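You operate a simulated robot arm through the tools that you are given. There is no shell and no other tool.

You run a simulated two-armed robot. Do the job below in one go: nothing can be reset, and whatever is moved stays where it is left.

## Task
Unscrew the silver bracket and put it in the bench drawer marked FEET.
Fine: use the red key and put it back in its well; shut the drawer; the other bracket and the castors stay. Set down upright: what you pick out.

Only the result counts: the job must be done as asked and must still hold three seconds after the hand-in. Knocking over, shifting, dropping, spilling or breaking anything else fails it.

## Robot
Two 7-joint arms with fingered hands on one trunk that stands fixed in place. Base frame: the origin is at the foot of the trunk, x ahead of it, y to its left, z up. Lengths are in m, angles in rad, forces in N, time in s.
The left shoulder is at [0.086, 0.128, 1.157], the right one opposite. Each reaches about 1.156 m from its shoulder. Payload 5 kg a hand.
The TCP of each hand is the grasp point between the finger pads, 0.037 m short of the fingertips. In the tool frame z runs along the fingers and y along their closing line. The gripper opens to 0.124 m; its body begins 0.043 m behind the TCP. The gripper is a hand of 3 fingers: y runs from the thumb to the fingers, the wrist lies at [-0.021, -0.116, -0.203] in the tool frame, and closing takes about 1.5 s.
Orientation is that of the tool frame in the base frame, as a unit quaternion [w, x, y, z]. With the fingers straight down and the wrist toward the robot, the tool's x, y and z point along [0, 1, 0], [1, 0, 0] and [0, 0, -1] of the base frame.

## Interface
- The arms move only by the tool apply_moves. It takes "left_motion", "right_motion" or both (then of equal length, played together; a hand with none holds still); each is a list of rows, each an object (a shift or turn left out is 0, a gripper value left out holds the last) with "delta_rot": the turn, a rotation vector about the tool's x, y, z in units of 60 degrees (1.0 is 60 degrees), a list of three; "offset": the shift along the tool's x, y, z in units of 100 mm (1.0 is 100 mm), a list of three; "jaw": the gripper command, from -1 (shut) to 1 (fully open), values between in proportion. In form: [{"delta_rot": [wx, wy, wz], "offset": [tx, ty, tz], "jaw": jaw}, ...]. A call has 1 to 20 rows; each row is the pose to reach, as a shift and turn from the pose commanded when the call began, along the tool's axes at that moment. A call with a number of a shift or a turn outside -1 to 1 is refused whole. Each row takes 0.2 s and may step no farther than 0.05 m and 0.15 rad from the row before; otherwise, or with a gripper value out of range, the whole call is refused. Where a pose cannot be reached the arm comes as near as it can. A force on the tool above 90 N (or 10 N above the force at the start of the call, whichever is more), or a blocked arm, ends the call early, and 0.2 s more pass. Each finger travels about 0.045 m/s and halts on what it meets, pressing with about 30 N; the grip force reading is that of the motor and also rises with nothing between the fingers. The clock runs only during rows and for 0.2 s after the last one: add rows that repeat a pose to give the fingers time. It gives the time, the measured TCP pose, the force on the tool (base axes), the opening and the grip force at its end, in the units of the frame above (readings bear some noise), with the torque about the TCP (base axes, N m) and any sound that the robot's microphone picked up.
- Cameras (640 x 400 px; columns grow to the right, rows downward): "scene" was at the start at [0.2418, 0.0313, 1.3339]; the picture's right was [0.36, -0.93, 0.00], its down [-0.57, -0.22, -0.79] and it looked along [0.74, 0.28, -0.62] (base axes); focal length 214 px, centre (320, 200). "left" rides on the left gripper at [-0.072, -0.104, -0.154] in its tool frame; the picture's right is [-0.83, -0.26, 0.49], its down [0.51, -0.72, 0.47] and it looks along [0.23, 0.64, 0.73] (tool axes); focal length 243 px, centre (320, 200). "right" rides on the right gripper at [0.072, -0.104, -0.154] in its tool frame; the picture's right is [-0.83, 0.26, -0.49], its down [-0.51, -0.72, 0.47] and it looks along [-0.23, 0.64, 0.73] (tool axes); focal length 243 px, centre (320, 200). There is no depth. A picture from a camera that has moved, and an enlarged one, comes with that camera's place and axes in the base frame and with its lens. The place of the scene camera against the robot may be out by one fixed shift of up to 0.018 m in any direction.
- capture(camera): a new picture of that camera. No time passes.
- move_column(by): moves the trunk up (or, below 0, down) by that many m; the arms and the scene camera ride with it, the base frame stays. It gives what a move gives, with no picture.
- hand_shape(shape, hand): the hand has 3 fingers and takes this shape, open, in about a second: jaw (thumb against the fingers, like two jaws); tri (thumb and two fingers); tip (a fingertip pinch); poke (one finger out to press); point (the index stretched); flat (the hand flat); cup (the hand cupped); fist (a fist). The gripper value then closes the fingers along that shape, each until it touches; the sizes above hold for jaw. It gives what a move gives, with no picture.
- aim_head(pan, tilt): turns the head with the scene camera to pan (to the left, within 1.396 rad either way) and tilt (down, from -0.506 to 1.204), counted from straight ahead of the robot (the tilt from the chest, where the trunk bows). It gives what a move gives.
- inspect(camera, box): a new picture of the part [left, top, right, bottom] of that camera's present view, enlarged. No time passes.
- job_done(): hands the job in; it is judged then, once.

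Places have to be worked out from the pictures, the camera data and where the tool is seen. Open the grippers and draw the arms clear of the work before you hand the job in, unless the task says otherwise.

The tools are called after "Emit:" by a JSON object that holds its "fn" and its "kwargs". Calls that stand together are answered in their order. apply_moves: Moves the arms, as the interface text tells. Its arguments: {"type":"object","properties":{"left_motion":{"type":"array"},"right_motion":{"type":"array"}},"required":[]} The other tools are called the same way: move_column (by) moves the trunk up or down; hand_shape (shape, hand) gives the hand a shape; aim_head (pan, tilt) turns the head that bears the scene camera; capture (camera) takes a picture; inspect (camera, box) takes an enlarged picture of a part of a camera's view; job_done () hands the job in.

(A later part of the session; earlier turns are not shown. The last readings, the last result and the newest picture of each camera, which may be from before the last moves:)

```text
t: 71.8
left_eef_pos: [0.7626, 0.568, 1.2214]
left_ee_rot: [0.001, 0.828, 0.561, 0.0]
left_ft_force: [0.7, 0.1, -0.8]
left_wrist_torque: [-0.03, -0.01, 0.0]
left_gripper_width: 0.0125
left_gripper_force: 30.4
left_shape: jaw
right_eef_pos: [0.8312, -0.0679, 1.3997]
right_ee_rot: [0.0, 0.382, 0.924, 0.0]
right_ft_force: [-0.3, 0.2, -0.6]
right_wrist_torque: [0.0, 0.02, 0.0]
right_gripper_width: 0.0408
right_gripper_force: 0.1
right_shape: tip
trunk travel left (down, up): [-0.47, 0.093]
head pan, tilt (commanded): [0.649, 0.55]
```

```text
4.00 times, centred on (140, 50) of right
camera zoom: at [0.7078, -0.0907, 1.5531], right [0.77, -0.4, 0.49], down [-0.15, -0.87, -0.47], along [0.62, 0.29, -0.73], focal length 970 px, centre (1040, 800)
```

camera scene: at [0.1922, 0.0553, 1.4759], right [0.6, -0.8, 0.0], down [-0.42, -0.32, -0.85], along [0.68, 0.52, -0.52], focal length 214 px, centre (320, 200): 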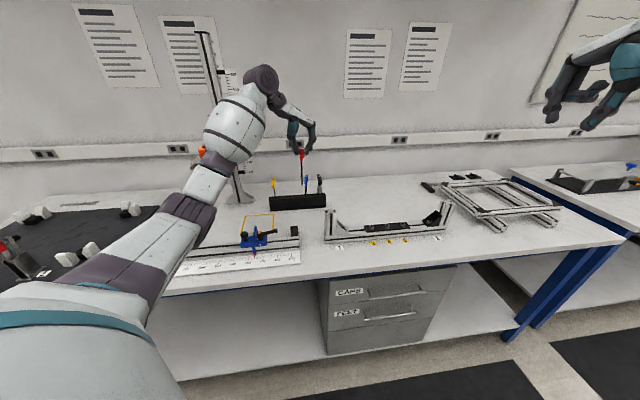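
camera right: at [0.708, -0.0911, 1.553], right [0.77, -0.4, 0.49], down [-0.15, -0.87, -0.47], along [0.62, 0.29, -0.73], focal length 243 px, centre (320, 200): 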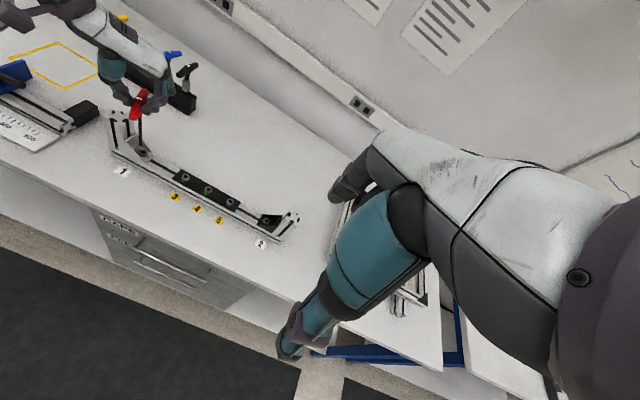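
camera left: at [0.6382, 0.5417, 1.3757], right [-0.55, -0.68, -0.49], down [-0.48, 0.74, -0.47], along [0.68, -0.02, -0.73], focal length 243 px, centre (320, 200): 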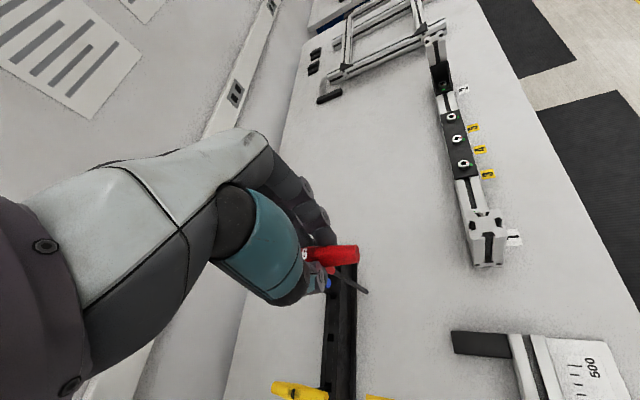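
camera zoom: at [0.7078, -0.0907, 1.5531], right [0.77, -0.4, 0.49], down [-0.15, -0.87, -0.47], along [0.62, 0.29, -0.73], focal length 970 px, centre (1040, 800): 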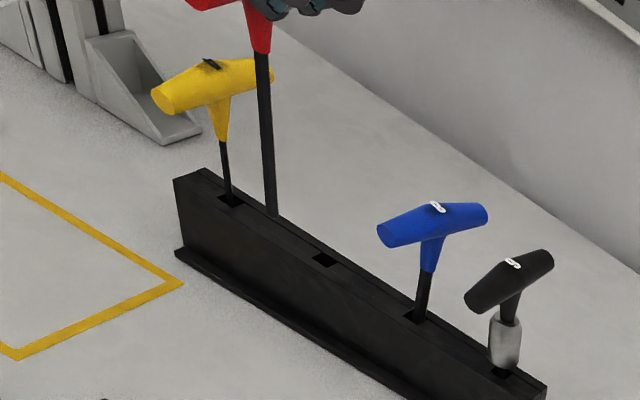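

I locate the tip precisely relative to the empty well with zooms.

Emit:
{"fn": "inspect", "kwargs": {"camera": "scene", "box": [270, 130, 340, 215]}}

Emit:
{"fn": "inspect", "kwargs": {"camera": "left", "box": [290, 230, 380, 400]}}

```text
4.71 times, centred on (305, 172) of scene
camera zoom: at [0.1922, 0.0553, 1.4759], right [0.6, -0.8, 0.0], down [-0.42, -0.32, -0.85], along [0.68, 0.52, -0.52], focal length 1009 px, centre (391, 329)
```

zoom: 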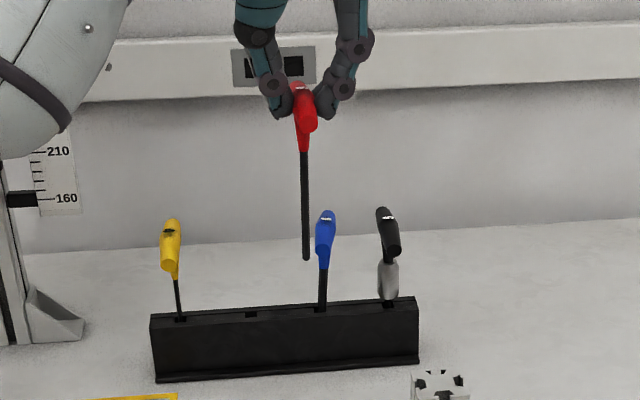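

```text
2.35 times, centred on (335, 315) of left
camera zoom: at [0.6382, 0.5417, 1.3757], right [-0.55, -0.68, -0.49], down [-0.48, 0.74, -0.47], along [0.68, -0.02, -0.73], focal length 571 px, centre (285, -71)
```

zoom: 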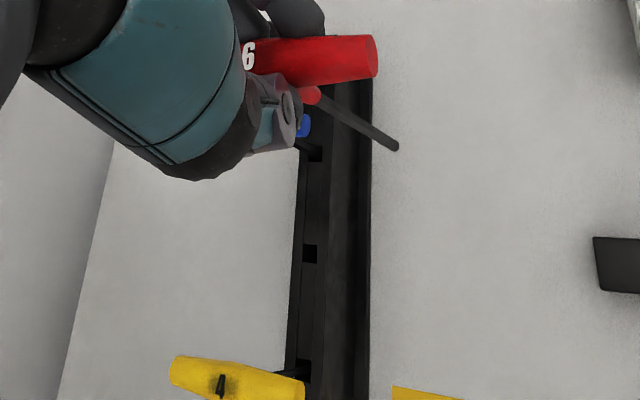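

Triangulated: tip at (0.764, 0.583, 1.060), well centre at (0.803, 0.697, 0.946). The bar slipped ~23° in my grip, so I bring the hand back to its original yaw (keeps finger clearance to neighbours) and move the tip over the well.

Emit:
{"fn": "apply_moves", "kwargs": {"left_motion": [{"delta_rot": [0, 0, 0.1], "offset": [0.15, -0.015, 0]}, {"delta_rot": [0, 0, 0.2], "offset": [0.3, -0.03, 0]}, {"delta_rot": [0, 0, 0.3], "offset": [0.45, -0.045, 0]}, {"delta_rot": [0, 0, 0.389], "offset": [0.6, -0.059, 0]}, {"delta_rot": [0, 0, 0.389], "offset": [0.6, -0.059, 0]}]}}

Emit:
{"fn": "apply_moves", "kwargs": {"left_motion": [{"offset": [0.18, -0.1, 0]}, {"offset": [0.36, -0.2, 0]}, {"offset": [0.524, -0.289, 0]}, {"offset": [0.524, -0.289, 0]}]}}

Emit:
{"fn": "inspect", "kwargs": {"camera": "scene", "box": [260, 130, 330, 215]}}

Emit:
{"fn": "inspect", "kwargs": {"camera": "right", "box": [80, 0, 200, 75]}}

```text
t: 73.0
left_eef_pos: [0.7796, 0.6278, 1.2235]
left_ee_rot: [0.0, 0.924, 0.382, 0.001]
left_ft_force: [1.0, 0.0, -1.5]
left_wrist_torque: [-0.02, 0.01, -0.01]
left_gripper_width: 0.0129
left_gripper_force: 30.0
left_shape: jaw
right_eef_pos: [0.8303, -0.0685, 1.3995]
right_ee_rot: [-0.001, 0.383, 0.924, 0.0]
right_ft_force: [-0.4, -0.7, -0.6]
right_wrist_torque: [-0.02, 0.0, 0.0]
right_gripper_width: 0.0409
right_gripper_force: 0.1
right_shape: tip
trunk travel left (down, up): [-0.47, 0.093]
head pan, tilt (commanded): [0.649, 0.55]
```

```text
t: 74.0
left_eef_pos: [0.7956, 0.6844, 1.2192]
left_ee_rot: [0.001, 0.924, 0.383, 0.0]
left_ft_force: [-0.9, 0.7, -1.3]
left_wrist_torque: [0.0, 0.04, -0.02]
left_gripper_width: 0.0128
left_gripper_force: 29.6
left_shape: jaw
right_eef_pos: [0.8323, -0.0683, 1.3979]
right_ee_rot: [-0.001, 0.382, 0.924, 0.0]
right_ft_force: [-0.1, 0.0, -0.8]
right_wrist_torque: [0.04, 0.0, 0.0]
right_gripper_width: 0.0407
right_gripper_force: 0.0
right_shape: tip
trunk travel left (down, up): [-0.47, 0.093]
head pan, tilt (commanded): [0.649, 0.55]
```

```text
4.71 times, centred on (295, 172) of scene
camera zoom: at [0.1923, 0.0551, 1.4758], right [0.6, -0.8, 0.0], down [-0.42, -0.32, -0.85], along [0.68, 0.52, -0.52], focal length 1009 px, centre (438, 329)
```

zoom: 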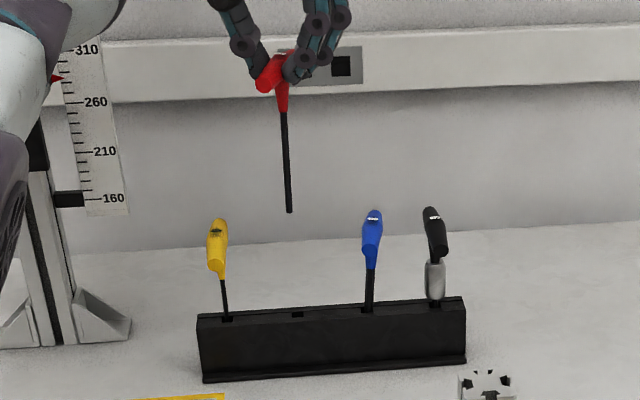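

```text
5.33 times, centred on (140, 38) of right
camera zoom: at [0.708, -0.0909, 1.553], right [0.77, -0.4, 0.49], down [-0.15, -0.87, -0.47], along [0.62, 0.29, -0.73], focal length 1294 px, centre (1280, 1067)
```

zoom: 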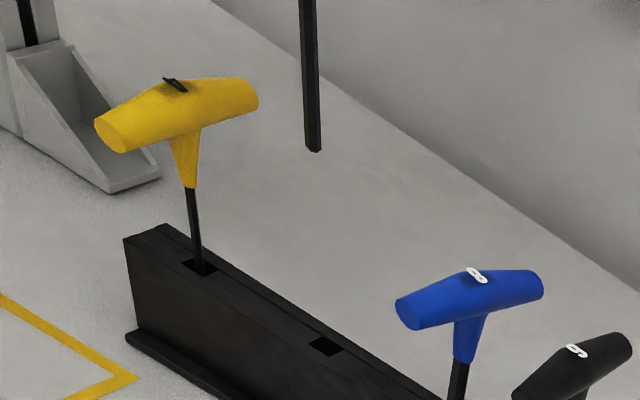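

The tip is aligned over the well within about 1 mm in both views. I lower 100 mm to just above the well.

Emit:
{"fn": "apply_moves", "kwargs": {"left_motion": [{"offset": [0, 0, 0.25]}, {"offset": [0, 0, 0.5]}, {"offset": [0, 0, 0.75]}, {"offset": [0, 0, 1.0]}, {"offset": [0, 0, 1.0]}]}}

Emit:
{"fn": "inspect", "kwargs": {"camera": "scene", "box": [265, 145, 325, 210]}}

Emit:
{"fn": "inspect", "kwargs": {"camera": "right", "box": [100, 15, 180, 75]}}

```text
t: 75.2
left_eef_pos: [0.794, 0.684, 1.1213]
left_ee_rot: [0.0, 0.924, 0.382, 0.0]
left_ft_force: [-0.5, -0.4, -1.5]
left_wrist_torque: [0.05, -0.01, 0.0]
left_gripper_width: 0.0127
left_gripper_force: 30.3
left_shape: jaw
right_eef_pos: [0.8313, -0.0688, 1.399]
right_ee_rot: [0.0, 0.382, 0.924, 0.0]
right_ft_force: [0.4, -1.1, 0.6]
right_wrist_torque: [-0.01, -0.02, -0.02]
right_gripper_width: 0.0408
right_gripper_force: 0.0
right_shape: tip
trunk travel left (down, up): [-0.47, 0.093]
head pan, tilt (commanded): [0.649, 0.55]
```

```text
6.15 times, centred on (295, 178) of scene
camera zoom: at [0.1921, 0.0547, 1.476], right [0.6, -0.8, 0.0], down [-0.42, -0.32, -0.85], along [0.68, 0.52, -0.52], focal length 1320 px, centre (474, 338)
```

zoom: 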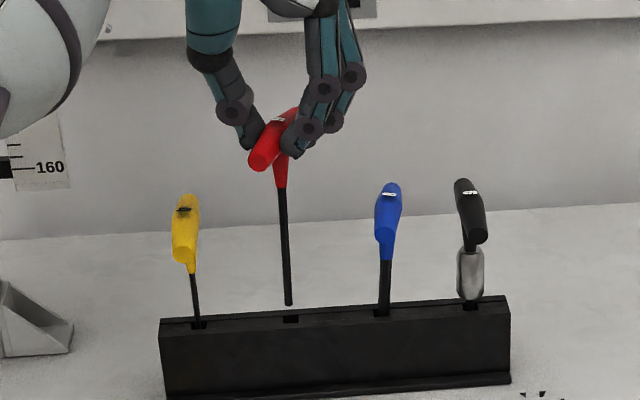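

```text
6.67 times, centred on (140, 45) of right
camera zoom: at [0.7077, -0.0914, 1.5533], right [0.77, -0.4, 0.49], down [-0.15, -0.87, -0.47], along [0.62, 0.29, -0.73], focal length 1618 px, centre (1520, 1233)
```

zoom: 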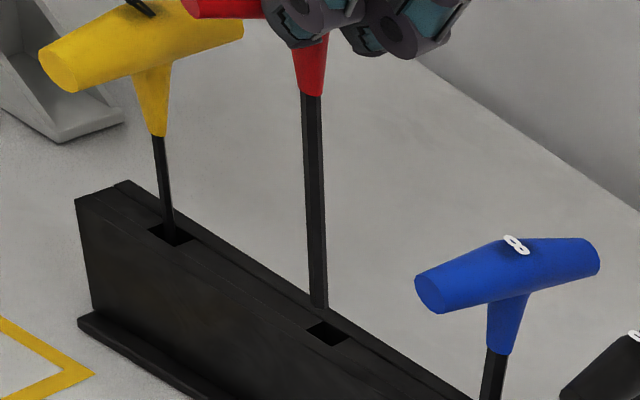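

Nearly there: the tip needs about 3.5 mm further inward and 0.8 mm along. I correct and lower 20 mm to start entering the well.

Emit:
{"fn": "apply_moves", "kwargs": {"left_motion": [{"offset": [0.035, 0.008, 0]}, {"offset": [0.035, 0.008, 0.05]}, {"offset": [0.035, 0.008, 0.1]}, {"offset": [0.035, 0.008, 0.15]}, {"offset": [0.035, 0.008, 0.15]}]}}

Emit:
{"fn": "inspect", "kwargs": {"camera": "scene", "box": [275, 165, 315, 210]}}

Emit:
{"fn": "inspect", "kwargs": {"camera": "right", "box": [120, 40, 160, 75]}}

```text
t: 76.4
left_eef_pos: [0.7981, 0.6859, 1.1064]
left_ee_rot: [0.001, 0.924, 0.383, 0.0]
left_ft_force: [-0.6, 0.5, -1.2]
left_wrist_torque: [-0.04, 0.02, -0.03]
left_gripper_width: 0.0124
left_gripper_force: 29.5
left_shape: jaw
right_eef_pos: [0.8319, -0.0684, 1.3988]
right_ee_rot: [-0.001, 0.382, 0.924, 0.0]
right_ft_force: [-0.8, 0.3, 0.2]
right_wrist_torque: [-0.02, 0.01, 0.02]
right_gripper_width: 0.0407
right_gripper_force: 0.0
right_shape: tip
trunk travel left (down, up): [-0.47, 0.093]
head pan, tilt (commanded): [0.649, 0.55]
```

```text
8.89 times, centred on (295, 188) of scene
camera zoom: at [0.1921, 0.0549, 1.4759], right [0.6, -0.8, 0.0], down [-0.42, -0.32, -0.85], along [0.68, 0.52, -0.52], focal length 1906 px, centre (542, 311)
```

zoom: 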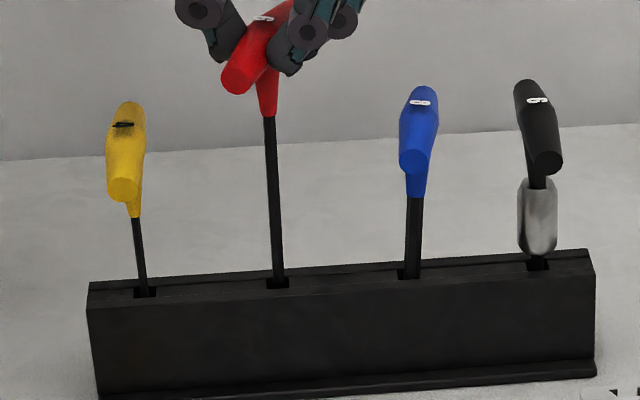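

```text
11.43 times, centred on (140, 58) of right
camera zoom: at [0.7078, -0.0912, 1.5532], right [0.77, -0.4, 0.49], down [-0.15, -0.87, -0.47], along [0.62, 0.29, -0.73], focal length 2773 px, centre (2377, 1829)
```

zoom: 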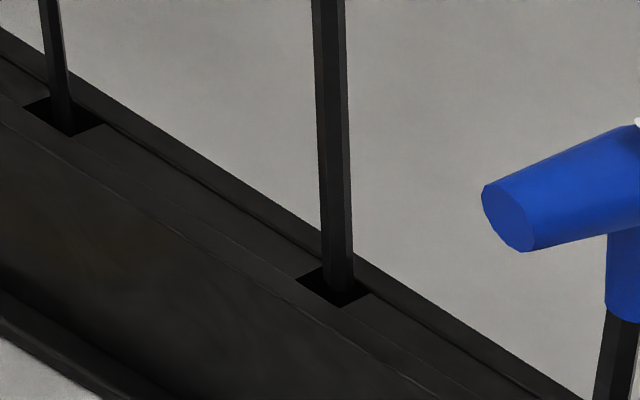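

The tip is at the well's mouth with no contact. I lower 12 mm more and check the force.

Emit:
{"fn": "apply_moves", "kwargs": {"left_motion": [{"offset": [0, 0, 0.04]}, {"offset": [0, 0, 0.08]}, {"offset": [0, 0, 0.12]}, {"offset": [0, 0, 0.12]}]}}

Emit:
{"fn": "inspect", "kwargs": {"camera": "scene", "box": [275, 165, 315, 210]}}

Emit:
{"fn": "inspect", "kwargs": {"camera": "right", "box": [120, 40, 160, 75]}}

```text
t: 77.4
left_eef_pos: [0.7975, 0.6868, 1.0938]
left_ee_rot: [0.001, 0.924, 0.383, 0.0]
left_ft_force: [0.1, -0.1, -1.2]
left_wrist_torque: [0.0, 0.02, 0.0]
left_gripper_width: 0.0126
left_gripper_force: 30.3
left_shape: jaw
right_eef_pos: [0.8318, -0.0687, 1.3979]
right_ee_rot: [-0.001, 0.381, 0.924, 0.001]
right_ft_force: [-1.1, 0.3, -1.2]
right_wrist_torque: [-0.01, 0.03, -0.01]
right_gripper_width: 0.0409
right_gripper_force: 0.1
right_shape: tip
trunk travel left (down, up): [-0.47, 0.093]
head pan, tilt (commanded): [0.649, 0.55]
```

```text
8.89 times, centred on (295, 188) of scene
camera zoom: at [0.1923, 0.055, 1.4759], right [0.6, -0.8, 0.0], down [-0.42, -0.32, -0.85], along [0.68, 0.52, -0.52], focal length 1906 px, centre (542, 311)
```

zoom: 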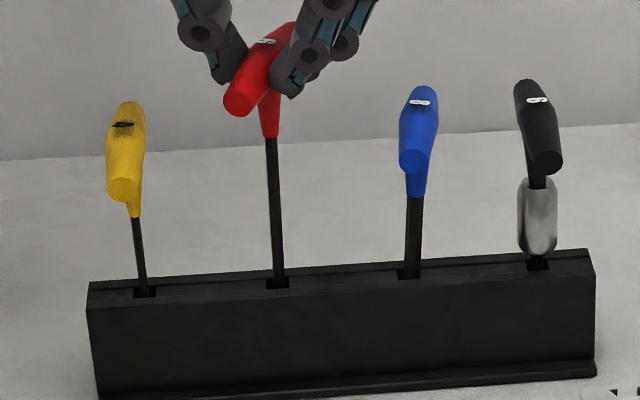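

```text
11.43 times, centred on (140, 58) of right
camera zoom: at [0.708, -0.091, 1.553], right [0.77, -0.4, 0.49], down [-0.15, -0.87, -0.47], along [0.62, 0.29, -0.73], focal length 2773 px, centre (2377, 1829)
```

zoom: 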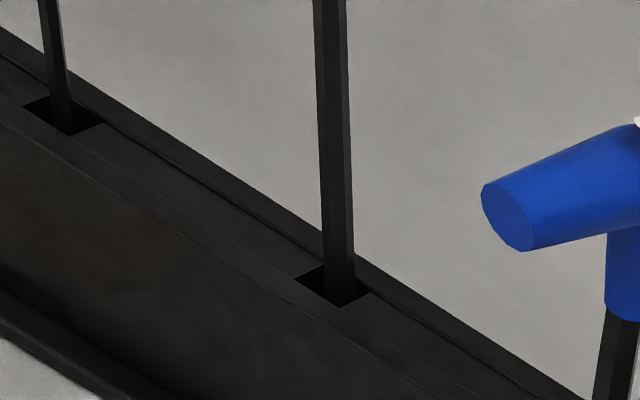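

It slides into the well. I lower another 28 mm, watching forces.

Emit:
{"fn": "apply_moves", "kwargs": {"left_motion": [{"offset": [0, 0, 0.06]}, {"offset": [0, 0, 0.12]}, {"offset": [0, 0, 0.18]}, {"offset": [0, 0, 0.24]}, {"offset": [0, 0, 0.29]}, {"offset": [0, 0, 0.29]}]}}

Emit:
{"fn": "inspect", "kwargs": {"camera": "scene", "box": [265, 150, 325, 210]}}

Emit:
{"fn": "inspect", "kwargs": {"camera": "right", "box": [90, 10, 180, 75]}}

```text
t: 78.8
left_eef_pos: [0.7997, 0.6852, 1.0647]
left_ee_rot: [0.0, 0.924, 0.382, 0.0]
left_ft_force: [0.3, -0.4, -0.9]
left_wrist_torque: [-0.01, -0.02, -0.01]
left_gripper_width: 0.0128
left_gripper_force: 30.3
left_shape: jaw
right_eef_pos: [0.8318, -0.069, 1.3981]
right_ee_rot: [-0.001, 0.381, 0.924, 0.0]
right_ft_force: [0.1, -0.5, 0.3]
right_wrist_torque: [0.01, 0.0, 0.0]
right_gripper_width: 0.0409
right_gripper_force: 0.1
right_shape: tip
trunk travel left (down, up): [-0.47, 0.093]
head pan, tilt (commanded): [0.649, 0.55]
```

```text
6.67 times, centred on (295, 180) of scene
camera zoom: at [0.1921, 0.0549, 1.4759], right [0.6, -0.8, 0.0], down [-0.42, -0.32, -0.85], along [0.68, 0.52, -0.52], focal length 1430 px, centre (487, 333)
```

zoom: 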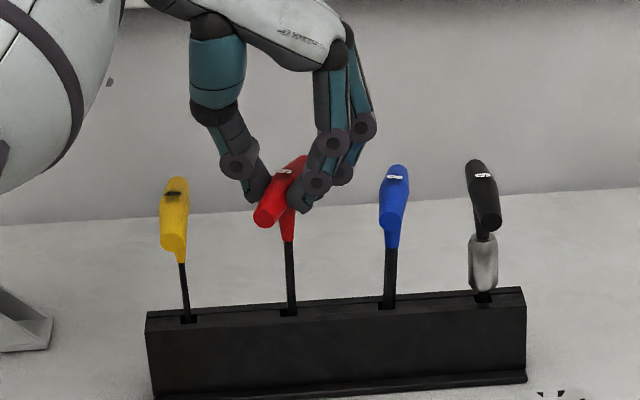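

```text
6.15 times, centred on (135, 42) of right
camera zoom: at [0.7078, -0.0911, 1.5532], right [0.77, -0.4, 0.49], down [-0.15, -0.87, -0.47], along [0.62, 0.29, -0.73], focal length 1493 px, centre (1458, 1169)
```

zoom: 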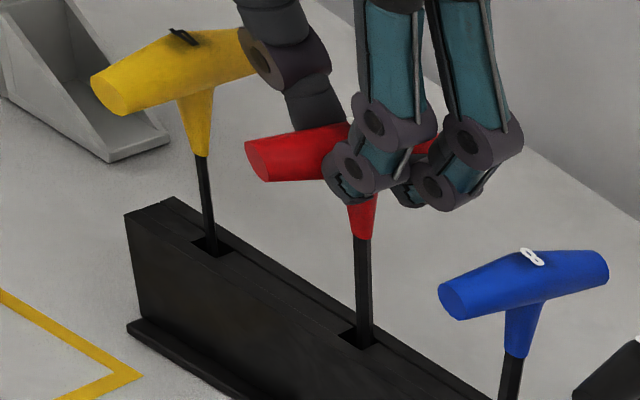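

About 10 mm of travel remains. I lower 9 mm more.

Emit:
{"fn": "apply_moves", "kwargs": {"left_motion": [{"offset": [0, 0, 0.03]}, {"offset": [0, 0, 0.06]}, {"offset": [0, 0, 0.09]}, {"offset": [0, 0, 0.09]}]}}

Emit:
{"fn": "inspect", "kwargs": {"camera": "scene", "box": [265, 150, 325, 210]}}

Emit:
{"fn": "inspect", "kwargs": {"camera": "right", "box": [90, 10, 180, 75]}}

```text
t: 79.8
left_eef_pos: [0.7996, 0.6853, 1.0561]
left_ee_rot: [0.001, 0.924, 0.383, 0.0]
left_ft_force: [0.0, 0.0, -1.9]
left_wrist_torque: [0.01, 0.04, -0.01]
left_gripper_width: 0.0125
left_gripper_force: 30.1
left_shape: jaw
right_eef_pos: [0.8311, -0.0687, 1.399]
right_ee_rot: [-0.001, 0.381, 0.925, 0.0]
right_ft_force: [-0.3, -0.2, 0.5]
right_wrist_torque: [-0.02, 0.0, 0.01]
right_gripper_width: 0.0407
right_gripper_force: 0.2
right_shape: tip
trunk travel left (down, up): [-0.47, 0.093]
head pan, tilt (commanded): [0.649, 0.55]
```

```text
6.67 times, centred on (295, 180) of scene
camera zoom: at [0.1923, 0.055, 1.4759], right [0.6, -0.8, 0.0], down [-0.42, -0.32, -0.85], along [0.68, 0.52, -0.52], focal length 1430 px, centre (487, 333)
```

zoom: 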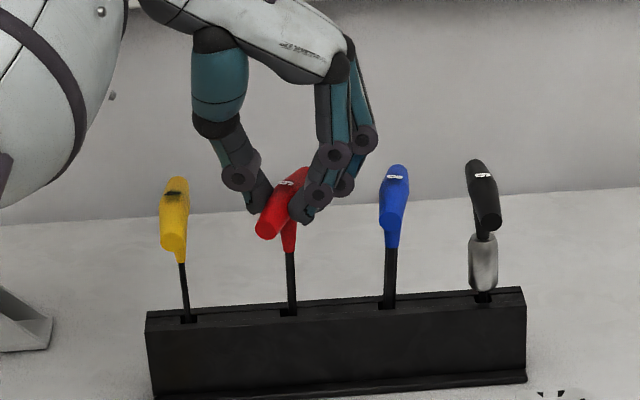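

```text
6.15 times, centred on (135, 42) of right
camera zoom: at [0.708, -0.091, 1.5531], right [0.77, -0.4, 0.49], down [-0.15, -0.87, -0.47], along [0.62, 0.29, -0.73], focal length 1493 px, centre (1458, 1169)
```

zoom: 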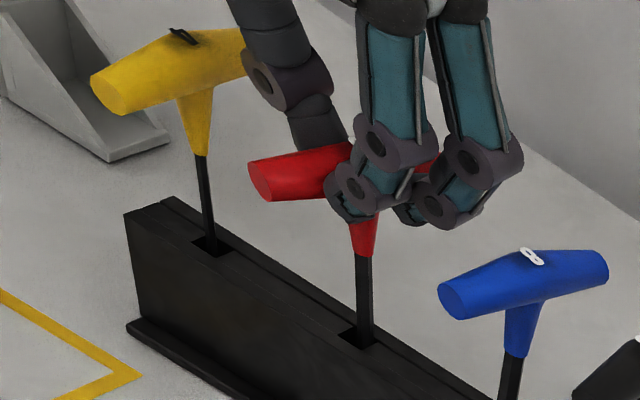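

The key is seated as deep as it originally was. I open the fingers slightly, just enough to clear the bar.

Emit:
{"fn": "apply_moves", "kwargs": {"left_motion": [{"jaw": -0.72}, {"jaw": -0.65}, {"jaw": -0.58}, {"jaw": -0.52}, {"jaw": -0.52}]}}

Emit:
{"fn": "inspect", "kwargs": {"camera": "scene", "box": [265, 150, 325, 210]}}

Emit:
{"fn": "inspect", "kwargs": {"camera": "right", "box": [90, 10, 180, 75]}}

```text
t: 81.0
left_eef_pos: [0.7989, 0.6852, 1.0555]
left_ee_rot: [0.001, 0.924, 0.382, 0.0]
left_ft_force: [0.5, -0.6, 0.0]
left_wrist_torque: [-0.01, 0.01, 0.0]
left_gripper_width: 0.0292
left_gripper_force: 0.1
left_shape: jaw
right_eef_pos: [0.8322, -0.0688, 1.3988]
right_ee_rot: [-0.001, 0.381, 0.924, 0.0]
right_ft_force: [-0.3, -0.1, -0.1]
right_wrist_torque: [0.0, -0.03, -0.01]
right_gripper_width: 0.0405
right_gripper_force: 0.0
right_shape: tip
trunk travel left (down, up): [-0.47, 0.093]
head pan, tilt (commanded): [0.649, 0.55]
```

```text
6.67 times, centred on (295, 180) of scene
camera zoom: at [0.1921, 0.0548, 1.4759], right [0.6, -0.8, 0.0], down [-0.42, -0.32, -0.85], along [0.68, 0.52, -0.52], focal length 1430 px, centre (487, 333)
```

zoom: 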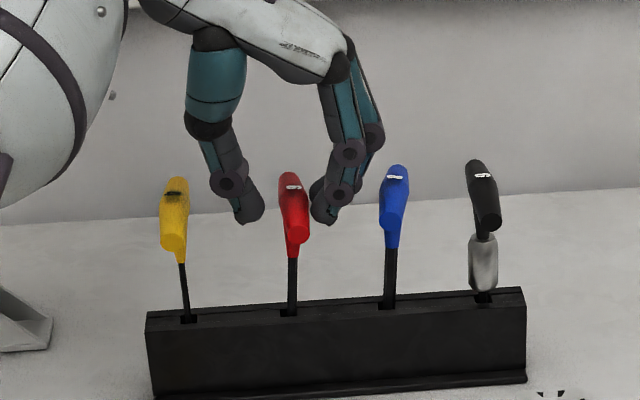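

```text
6.15 times, centred on (135, 42) of right
camera zoom: at [0.7077, -0.0912, 1.5532], right [0.77, -0.4, 0.49], down [-0.15, -0.87, -0.47], along [0.62, 0.29, -0.73], focal length 1493 px, centre (1458, 1169)
```

zoom: 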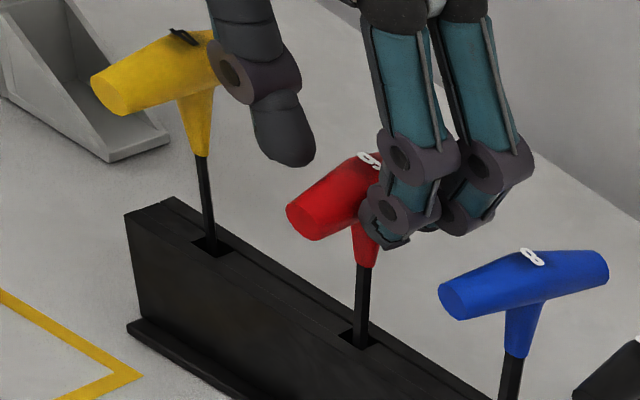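

The key dropped home with its bar along the others, leaning slightly against the finger. I shift the hand 4 mm away from it and lift clear.

Emit:
{"fn": "apply_moves", "kwargs": {"left_motion": [{"offset": [0, 0.04, 0]}, {"offset": [0, 0.04, -0.1]}, {"offset": [0, 0.04, -0.25]}, {"offset": [0, 0.04, -0.45]}, {"offset": [0, 0.04, -0.7]}, {"offset": [0, 0.04, -0.95]}, {"offset": [0, 0.04, -0.95]}]}}

Emit:
{"fn": "inspect", "kwargs": {"camera": "scene", "box": [265, 150, 325, 210]}}

Emit:
{"fn": "inspect", "kwargs": {"camera": "right", "box": [80, 0, 200, 90]}}

```text
t: 82.6
left_eef_pos: [0.7998, 0.6827, 1.151]
left_ee_rot: [0.002, 0.925, 0.381, -0.001]
left_ft_force: [-1.0, -0.5, -0.1]
left_wrist_torque: [0.03, 0.01, 0.0]
left_gripper_width: 0.0291
left_gripper_force: 0.0
left_shape: jaw
right_eef_pos: [0.8314, -0.0688, 1.3997]
right_ee_rot: [-0.002, 0.382, 0.924, 0.0]
right_ft_force: [0.4, 0.1, -0.1]
right_wrist_torque: [-0.01, 0.02, -0.02]
right_gripper_width: 0.0407
right_gripper_force: 0.0
right_shape: tip
trunk travel left (down, up): [-0.47, 0.093]
head pan, tilt (commanded): [0.649, 0.55]
```

```text
6.67 times, centred on (295, 180) of scene
camera zoom: at [0.1925, 0.0553, 1.4758], right [0.6, -0.8, 0.0], down [-0.42, -0.32, -0.85], along [0.68, 0.52, -0.52], focal length 1430 px, centre (487, 333)
```

zoom: 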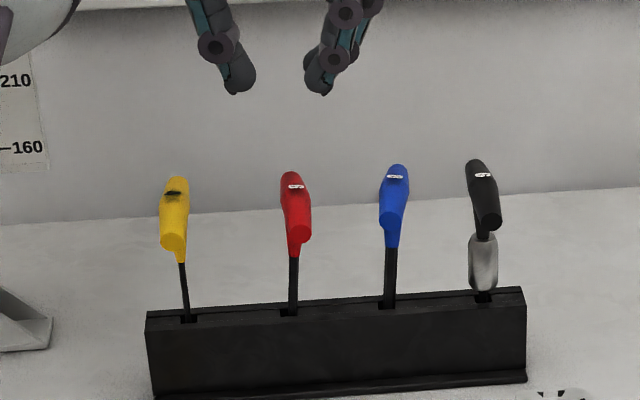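

```text
4.44 times, centred on (140, 45) of right
camera zoom: at [0.7082, -0.0907, 1.5529], right [0.77, -0.4, 0.49], down [-0.15, -0.87, -0.47], along [0.62, 0.29, -0.73], focal length 1078 px, centre (1120, 889)
```

zoom: 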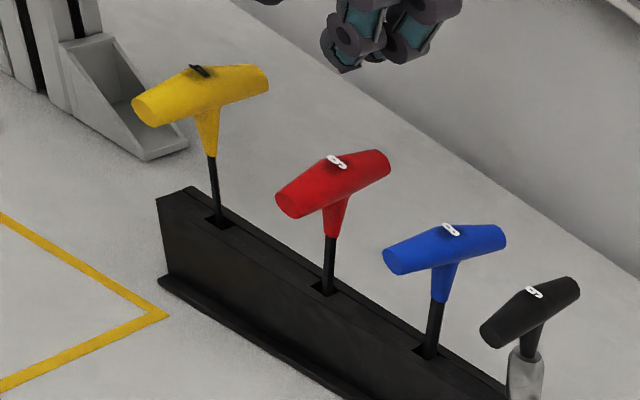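

The red key is back in its well; all keys stand. I withdraw the left hand up and back toward the robot, away from the shelf.

Emit:
{"fn": "apply_moves", "kwargs": {"left_motion": [{"offset": [0, 0, -0.3]}, {"offset": [-0.1, 0, -0.6]}, {"offset": [-0.3, 0, -0.8]}, {"offset": [-0.55, 0, -0.8]}, {"offset": [-0.8, 0, -0.8]}, {"offset": [-1.0, 0, -0.8]}, {"offset": [-1.0, 0, -0.8]}]}}

Emit:
{"fn": "apply_moves", "kwargs": {"left_motion": [{"offset": [-0.25, 0, 0]}, {"offset": [-0.5, 0, 0]}, {"offset": [-0.75, 0, 0]}, {"offset": [-1.0, 0, 0]}, {"offset": [-1.0, 0, 0]}]}}

Emit:
{"fn": "capture", "kwargs": {"camera": "scene"}}

Emit:
{"fn": "capture", "kwargs": {"camera": "left"}}

```text
t: 84.2
left_eef_pos: [0.7286, 0.6134, 1.2317]
left_ee_rot: [0.001, 0.924, 0.382, 0.0]
left_ft_force: [-0.4, 0.1, -0.6]
left_wrist_torque: [0.0, -0.02, 0.03]
left_gripper_width: 0.0294
left_gripper_force: 0.1
left_shape: jaw
right_eef_pos: [0.8327, -0.0691, 1.3986]
right_ee_rot: [-0.001, 0.381, 0.924, 0.001]
right_ft_force: [-0.2, 0.3, 0.3]
right_wrist_torque: [0.0, 0.01, -0.01]
right_gripper_width: 0.0405
right_gripper_force: 0.0
right_shape: tip
trunk travel left (down, up): [-0.47, 0.093]
head pan, tilt (commanded): [0.649, 0.55]
```

```text
t: 85.4
left_eef_pos: [0.6577, 0.5421, 1.2326]
left_ee_rot: [0.001, 0.924, 0.382, -0.001]
left_ft_force: [-0.6, -0.4, -0.1]
left_wrist_torque: [0.04, -0.01, 0.0]
left_gripper_width: 0.0293
left_gripper_force: 0.0
left_shape: jaw
right_eef_pos: [0.8335, -0.0691, 1.3992]
right_ee_rot: [-0.001, 0.382, 0.924, 0.0]
right_ft_force: [-0.1, 0.3, -0.1]
right_wrist_torque: [0.03, 0.01, 0.02]
right_gripper_width: 0.041
right_gripper_force: 0.1
right_shape: tip
trunk travel left (down, up): [-0.47, 0.093]
head pan, tilt (commanded): [0.649, 0.55]
```

```text
taken
camera scene: at [0.1926, 0.0549, 1.4758], right [0.6, -0.8, 0.0], down [-0.42, -0.32, -0.85], along [0.68, 0.52, -0.52], focal length 214 px, centre (320, 200)
```

scene: 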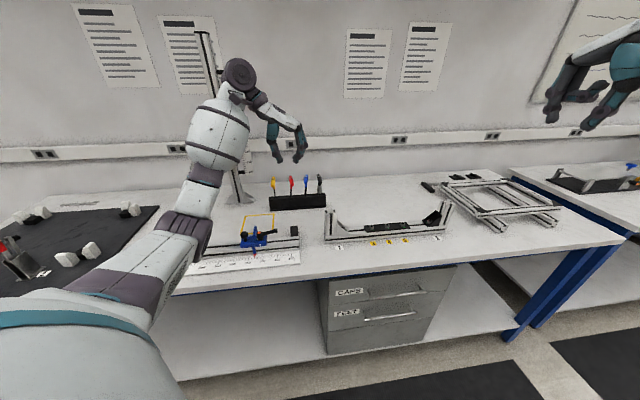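

```text
taken
camera left: at [0.5336, 0.5652, 1.3853], right [-0.77, -0.4, -0.49], down [-0.15, 0.87, -0.47], along [0.62, -0.29, -0.73], focal length 243 px, centre (320, 200)
```

left: 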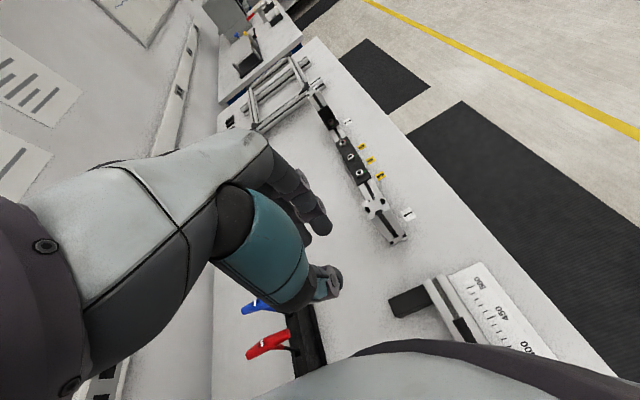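

The left arm is clear. Now the drawer: I zoom on its handles from the scene and right cameras to triangulate them.

Emit:
{"fn": "inspect", "kwargs": {"camera": "scene", "box": [310, 255, 470, 365]}}

Emit:
{"fn": "inspect", "kwargs": {"camera": "right", "box": [80, 195, 280, 320]}}

```text
3.64 times, centred on (390, 310) of scene
camera zoom: at [0.1926, 0.0549, 1.4758], right [0.6, -0.8, 0.0], down [-0.42, -0.32, -0.85], along [0.68, 0.52, -0.52], focal length 780 px, centre (66, -200)
```

zoom: 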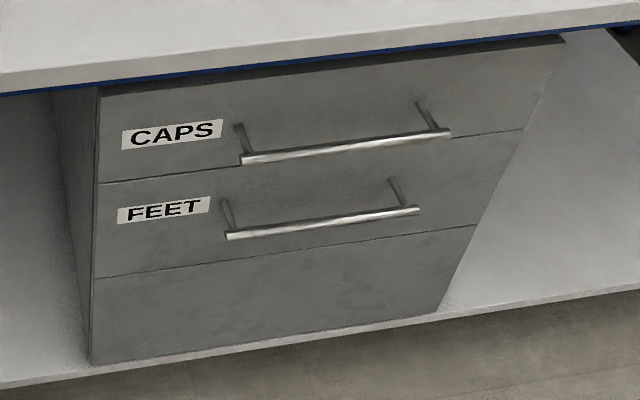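

```text
3.20 times, centred on (180, 258) of right
camera zoom: at [0.7083, -0.0912, 1.5529], right [0.77, -0.4, 0.49], down [-0.15, -0.87, -0.47], along [0.62, 0.29, -0.73], focal length 776 px, centre (768, 16)
```

zoom: 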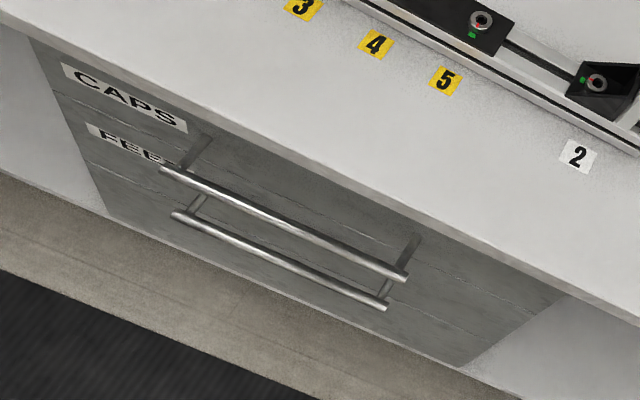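

FEET handle: u≈0.35–0.57 along the bench, v≈0.64, z≈0.58; CAPS handle is 0.14 m above it. I'll grip it horizontally with the trunk lower. First I park the left arm back and high, near its initial place.

Emit:
{"fn": "apply_moves", "kwargs": {"left_motion": [{"offset": [-0.25, 0, -0.25]}, {"offset": [-0.5, 0, -0.5]}, {"offset": [-0.75, 0, -0.75]}, {"offset": [-1.0, 0, -0.9]}, {"offset": [-1.0, 0, -0.9]}]}}

Emit:
{"fn": "apply_moves", "kwargs": {"left_motion": [{"delta_rot": [0, 0, -0.125], "offset": [-0.2, 0, -0.2]}, {"delta_rot": [0, 0, -0.25], "offset": [-0.4, 0, -0.4]}, {"delta_rot": [0, 0, -0.375], "offset": [-0.65, 0, -0.6]}, {"delta_rot": [0, 0, -0.5], "offset": [-0.65, 0, -0.6]}, {"delta_rot": [0, 0, -0.625], "offset": [-0.65, 0, -0.6]}, {"delta_rot": [0, 0, -0.75], "offset": [-0.65, 0, -0.6]}, {"delta_rot": [0, 0, -0.75], "offset": [-0.65, 0, -0.6]}]}}

Emit:
{"fn": "capture", "kwargs": {"camera": "scene"}}

```text
t: 86.6
left_eef_pos: [0.5882, 0.4731, 1.321]
left_ee_rot: [0.002, 0.924, 0.382, -0.001]
left_ft_force: [0.0, -0.1, -0.7]
left_wrist_torque: [-0.02, 0.01, -0.01]
left_gripper_width: 0.0295
left_gripper_force: 0.1
left_shape: jaw
right_eef_pos: [0.8335, -0.0687, 1.3982]
right_ee_rot: [-0.001, 0.382, 0.924, -0.001]
right_ft_force: [-0.6, 0.2, 0.3]
right_wrist_torque: [-0.02, 0.01, 0.0]
right_gripper_width: 0.0408
right_gripper_force: 0.1
right_shape: tip
trunk travel left (down, up): [-0.47, 0.093]
head pan, tilt (commanded): [0.649, 0.55]
```

```text
t: 88.2
left_eef_pos: [0.542, 0.427, 1.3811]
left_ee_rot: [0.001, 0.707, 0.707, 0.0]
left_ft_force: [0.3, 0.5, -0.3]
left_wrist_torque: [-0.01, 0.0, 0.02]
left_gripper_width: 0.0295
left_gripper_force: 0.1
left_shape: jaw
right_eef_pos: [0.8326, -0.0689, 1.3987]
right_ee_rot: [0.0, 0.381, 0.924, 0.0]
right_ft_force: [-0.2, -0.1, 0.4]
right_wrist_torque: [-0.01, 0.0, -0.01]
right_gripper_width: 0.0404
right_gripper_force: 0.1
right_shape: tip
trunk travel left (down, up): [-0.47, 0.093]
head pan, tilt (commanded): [0.649, 0.55]
```

```text
taken
camera scene: at [0.192, 0.0553, 1.4759], right [0.6, -0.8, 0.0], down [-0.42, -0.32, -0.85], along [0.68, 0.52, -0.52], focal length 214 px, centre (320, 200)
```

scene: 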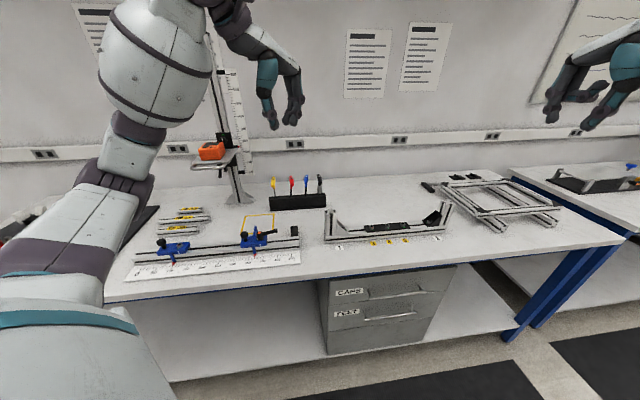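

The left arm is parked. I lower the trunk 0.13 m and set the right hand back to "jaw", then look.

Emit:
{"fn": "move_column", "kwargs": {"by": -0.13}}

Emit:
{"fn": "hand_shape", "kwargs": {"hand": "right", "shape": "jaw"}}

Emit:
{"fn": "aim_head", "kwargs": {"pan": 0.4, "tilt": 0.8}}

Emit:
{"fn": "capture", "kwargs": {"camera": "scene"}}

```text
t: 89.8
left_eef_pos: [0.5422, 0.4252, 1.2518]
left_ee_rot: [0.001, 0.707, 0.707, 0.0]
left_ft_force: [0.0, 0.1, 0.5]
left_wrist_torque: [0.01, -0.04, 0.01]
left_gripper_width: 0.0292
left_gripper_force: 0.1
left_shape: jaw
right_eef_pos: [0.8313, -0.0676, 1.2695]
right_ee_rot: [0.0, 0.382, 0.924, 0.0]
right_ft_force: [1.2, -0.7, -0.3]
right_wrist_torque: [-0.04, 0.0, -0.01]
right_gripper_width: 0.0408
right_gripper_force: 0.0
right_shape: tip
trunk travel left (down, up): [-0.34, 0.223]
head pan, tilt (commanded): [0.649, 0.55]
```

```text
t: 90.7
left_eef_pos: [0.5435, 0.426, 1.2516]
left_ee_rot: [0.001, 0.707, 0.707, 0.0]
left_ft_force: [-0.2, -1.2, 0.9]
left_wrist_torque: [-0.01, 0.03, 0.0]
left_gripper_width: 0.0295
left_gripper_force: 0.0
left_shape: jaw
right_eef_pos: [0.8316, -0.0693, 1.2692]
right_ee_rot: [-0.001, 0.382, 0.924, 0.001]
right_ft_force: [0.4, 0.3, -0.6]
right_wrist_torque: [0.0, -0.03, -0.02]
right_gripper_width: 0.1236
right_gripper_force: 0.1
right_shape: jaw
trunk travel left (down, up): [-0.34, 0.223]
head pan, tilt (commanded): [0.649, 0.55]
```

```text
t: 91.5
left_eef_pos: [0.5428, 0.4258, 1.2508]
left_ee_rot: [0.002, 0.708, 0.707, 0.0]
left_ft_force: [0.4, -0.3, 0.7]
left_wrist_torque: [0.0, 0.0, -0.03]
left_gripper_width: 0.0297
left_gripper_force: 0.1
left_shape: jaw
right_eef_pos: [0.8321, -0.0685, 1.269]
right_ee_rot: [-0.001, 0.382, 0.924, 0.001]
right_ft_force: [0.1, 0.1, 0.5]
right_wrist_torque: [-0.01, 0.0, 0.0]
right_gripper_width: 0.1239
right_gripper_force: 0.1
right_shape: jaw
trunk travel left (down, up): [-0.34, 0.223]
head pan, tilt (commanded): [0.4, 0.799]
```

```text
taken
camera scene: at [0.2378, 0.032, 1.3125], right [0.39, -0.92, 0.0], down [-0.66, -0.28, -0.7], along [0.64, 0.27, -0.72], focal length 214 px, centre (320, 200)
```

scene: 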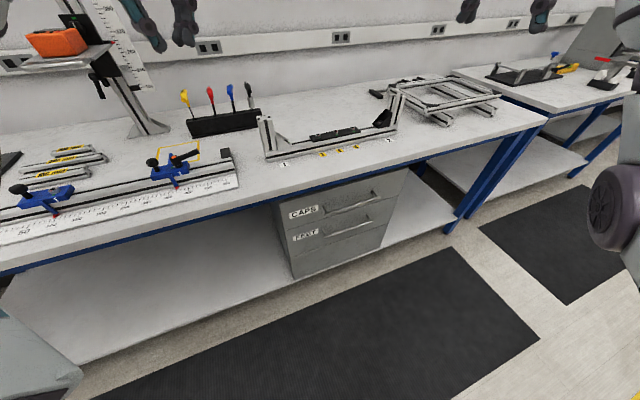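

Emit:
{"fn": "inspect", "kwargs": {"camera": "scene", "box": [270, 170, 410, 285]}}

```text
3.48 times, centred on (340, 228) of scene
camera zoom: at [0.2378, 0.032, 1.3125], right [0.39, -0.92, 0.0], down [-0.66, -0.28, -0.7], along [0.64, 0.27, -0.72], focal length 746 px, centre (250, 104)
```

zoom: 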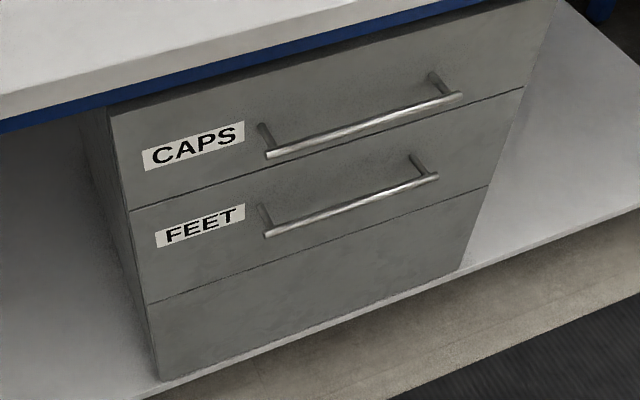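

I move the right hand down and to the left in front of the drawers, staying well clear of the bench edge.

Emit:
{"fn": "apply_moves", "kwargs": {"right_motion": [{"offset": [0.25, -0.25, 0.25], "jaw": 0.3}, {"offset": [0.5, -0.5, 0.5]}, {"offset": [0.75, -0.75, 0.75]}, {"offset": [1.0, -1.0, 1.0]}, {"offset": [1.0, -1.0, 1.0]}]}}

Emit:
{"fn": "apply_moves", "kwargs": {"right_motion": [{"offset": [0.2, -0.1, 0.3]}, {"offset": [0.4, -0.2, 0.6]}, {"offset": [0.6, -0.2, 0.9]}, {"offset": [0.77, -0.2, 1.0]}, {"offset": [0.77, -0.2, 1.0]}]}}

Emit:
{"fn": "capture", "kwargs": {"camera": "scene"}}

Emit:
{"fn": "capture", "kwargs": {"camera": "right"}}

```text
t: 92.7
left_eef_pos: [0.5435, 0.4264, 1.251]
left_ee_rot: [0.002, 0.707, 0.707, -0.001]
left_ft_force: [0.1, 0.0, -0.7]
left_wrist_torque: [-0.02, 0.02, 0.01]
left_gripper_width: 0.0296
left_gripper_force: 0.0
left_shape: jaw
right_eef_pos: [0.6872, -0.068, 1.1692]
right_ee_rot: [-0.001, 0.381, 0.924, 0.0]
right_ft_force: [0.1, 0.0, 0.9]
right_wrist_torque: [-0.05, 0.01, 0.01]
right_gripper_width: 0.0809
right_gripper_force: 0.3
right_shape: jaw
trunk travel left (down, up): [-0.34, 0.223]
head pan, tilt (commanded): [0.4, 0.799]
```

```text
t: 93.9
left_eef_pos: [0.5431, 0.4257, 1.2515]
left_ee_rot: [0.001, 0.707, 0.707, 0.0]
left_ft_force: [-0.7, 0.6, -0.4]
left_wrist_torque: [0.03, -0.03, -0.01]
left_gripper_width: 0.0296
left_gripper_force: 0.0
left_shape: jaw
right_eef_pos: [0.6201, -0.0265, 1.0691]
right_ee_rot: [0.0, 0.382, 0.924, 0.0]
right_ft_force: [0.2, 0.3, -1.3]
right_wrist_torque: [0.03, 0.03, 0.0]
right_gripper_width: 0.0813
right_gripper_force: 0.1
right_shape: jaw
trunk travel left (down, up): [-0.34, 0.223]
head pan, tilt (commanded): [0.4, 0.799]
```

```text
taken
camera scene: at [0.2379, 0.0317, 1.3124], right [0.39, -0.92, 0.0], down [-0.66, -0.28, -0.7], along [0.64, 0.27, -0.72], focal length 214 px, centre (320, 200)
```

scene: 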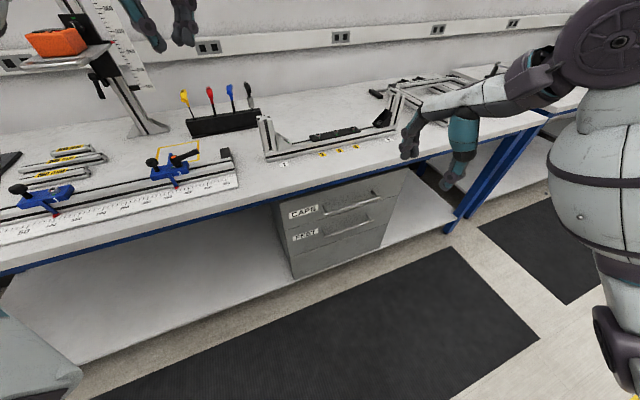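

```text
taken
camera right: at [0.4974, -0.0492, 1.2232], right [0.77, -0.4, 0.49], down [-0.15, -0.87, -0.47], along [0.62, 0.29, -0.73], focal length 243 px, centre (320, 200)
```

right: 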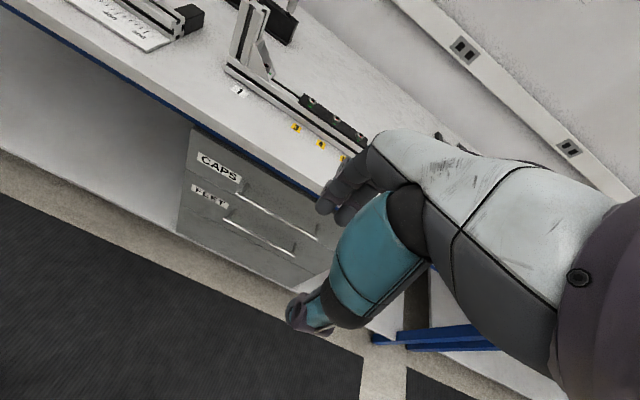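

Good position. I measure the FEET handle again from this closer right-camera view.

Emit:
{"fn": "inspect", "kwargs": {"camera": "right", "box": [170, 120, 330, 280]}}

```text
2.50 times, centred on (250, 200) of right
camera zoom: at [0.4974, -0.0492, 1.2232], right [0.77, -0.4, 0.49], down [-0.15, -0.87, -0.47], along [0.62, 0.29, -0.73], focal length 606 px, centre (495, 200)
```

zoom: 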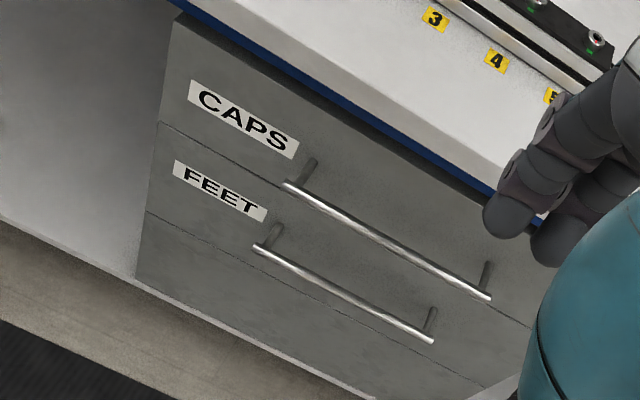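

Handle is at about v=0.64, u=0.35–0.57, z≈0.58. I pitch the right hand up toward horizontal in two steps while lowering it in front of the drawers.

Emit:
{"fn": "apply_moves", "kwargs": {"right_motion": [{"delta_rot": [-0.125, 0, 0], "offset": [0, 0, 0.2]}, {"delta_rot": [-0.25, 0, 0], "offset": [0, 0, 0.4]}, {"delta_rot": [-0.375, 0, 0], "offset": [0, 0, 0.6]}, {"delta_rot": [-0.5, 0, 0], "offset": [0, 0, 0.8]}, {"delta_rot": [-0.625, 0, 0], "offset": [0, 0, 1.0]}, {"delta_rot": [-0.75, 0, 0], "offset": [0, 0, 1.0]}, {"delta_rot": [-0.75, 0, 0], "offset": [0, 0, 1.0]}]}}

Emit:
{"fn": "capture", "kwargs": {"camera": "scene"}}

Emit:
{"fn": "capture", "kwargs": {"camera": "right"}}

```text
t: 95.5
left_eef_pos: [0.543, 0.4253, 1.2509]
left_ee_rot: [0.001, 0.708, 0.706, 0.0]
left_ft_force: [0.4, 0.0, 1.2]
left_wrist_torque: [0.02, 0.03, -0.02]
left_gripper_width: 0.0295
left_gripper_force: 0.1
left_shape: jaw
right_eef_pos: [0.6211, -0.0283, 0.9688]
right_ee_rot: [0.146, 0.354, 0.853, 0.354]
right_ft_force: [0.1, 0.4, 0.2]
right_wrist_torque: [0.02, -0.04, -0.02]
right_gripper_width: 0.0807
right_gripper_force: 0.0
right_shape: jaw
trunk travel left (down, up): [-0.34, 0.223]
head pan, tilt (commanded): [0.4, 0.799]
```

```text
taken
camera scene: at [0.238, 0.0322, 1.3124], right [0.39, -0.92, 0.0], down [-0.66, -0.28, -0.7], along [0.64, 0.27, -0.72], focal length 214 px, centre (320, 200)
```

scene: 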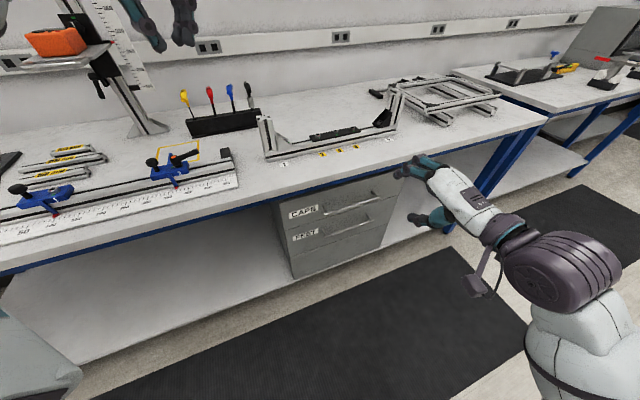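

```text
taken
camera right: at [0.4418, -0.106, 1.0046], right [0.47, -0.7, 0.53], down [0.23, -0.48, -0.84], along [0.85, 0.52, -0.06], focal length 243 px, centre (320, 200)
```

right: 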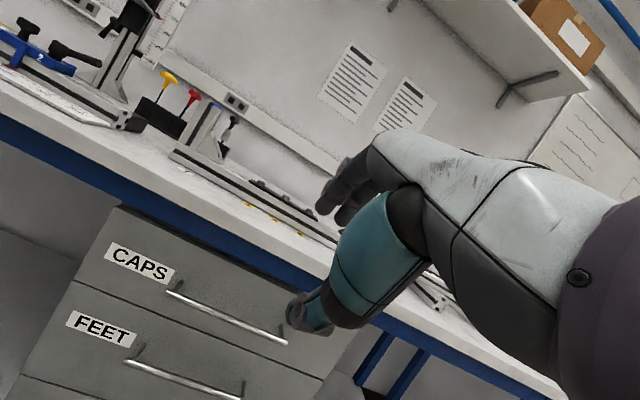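

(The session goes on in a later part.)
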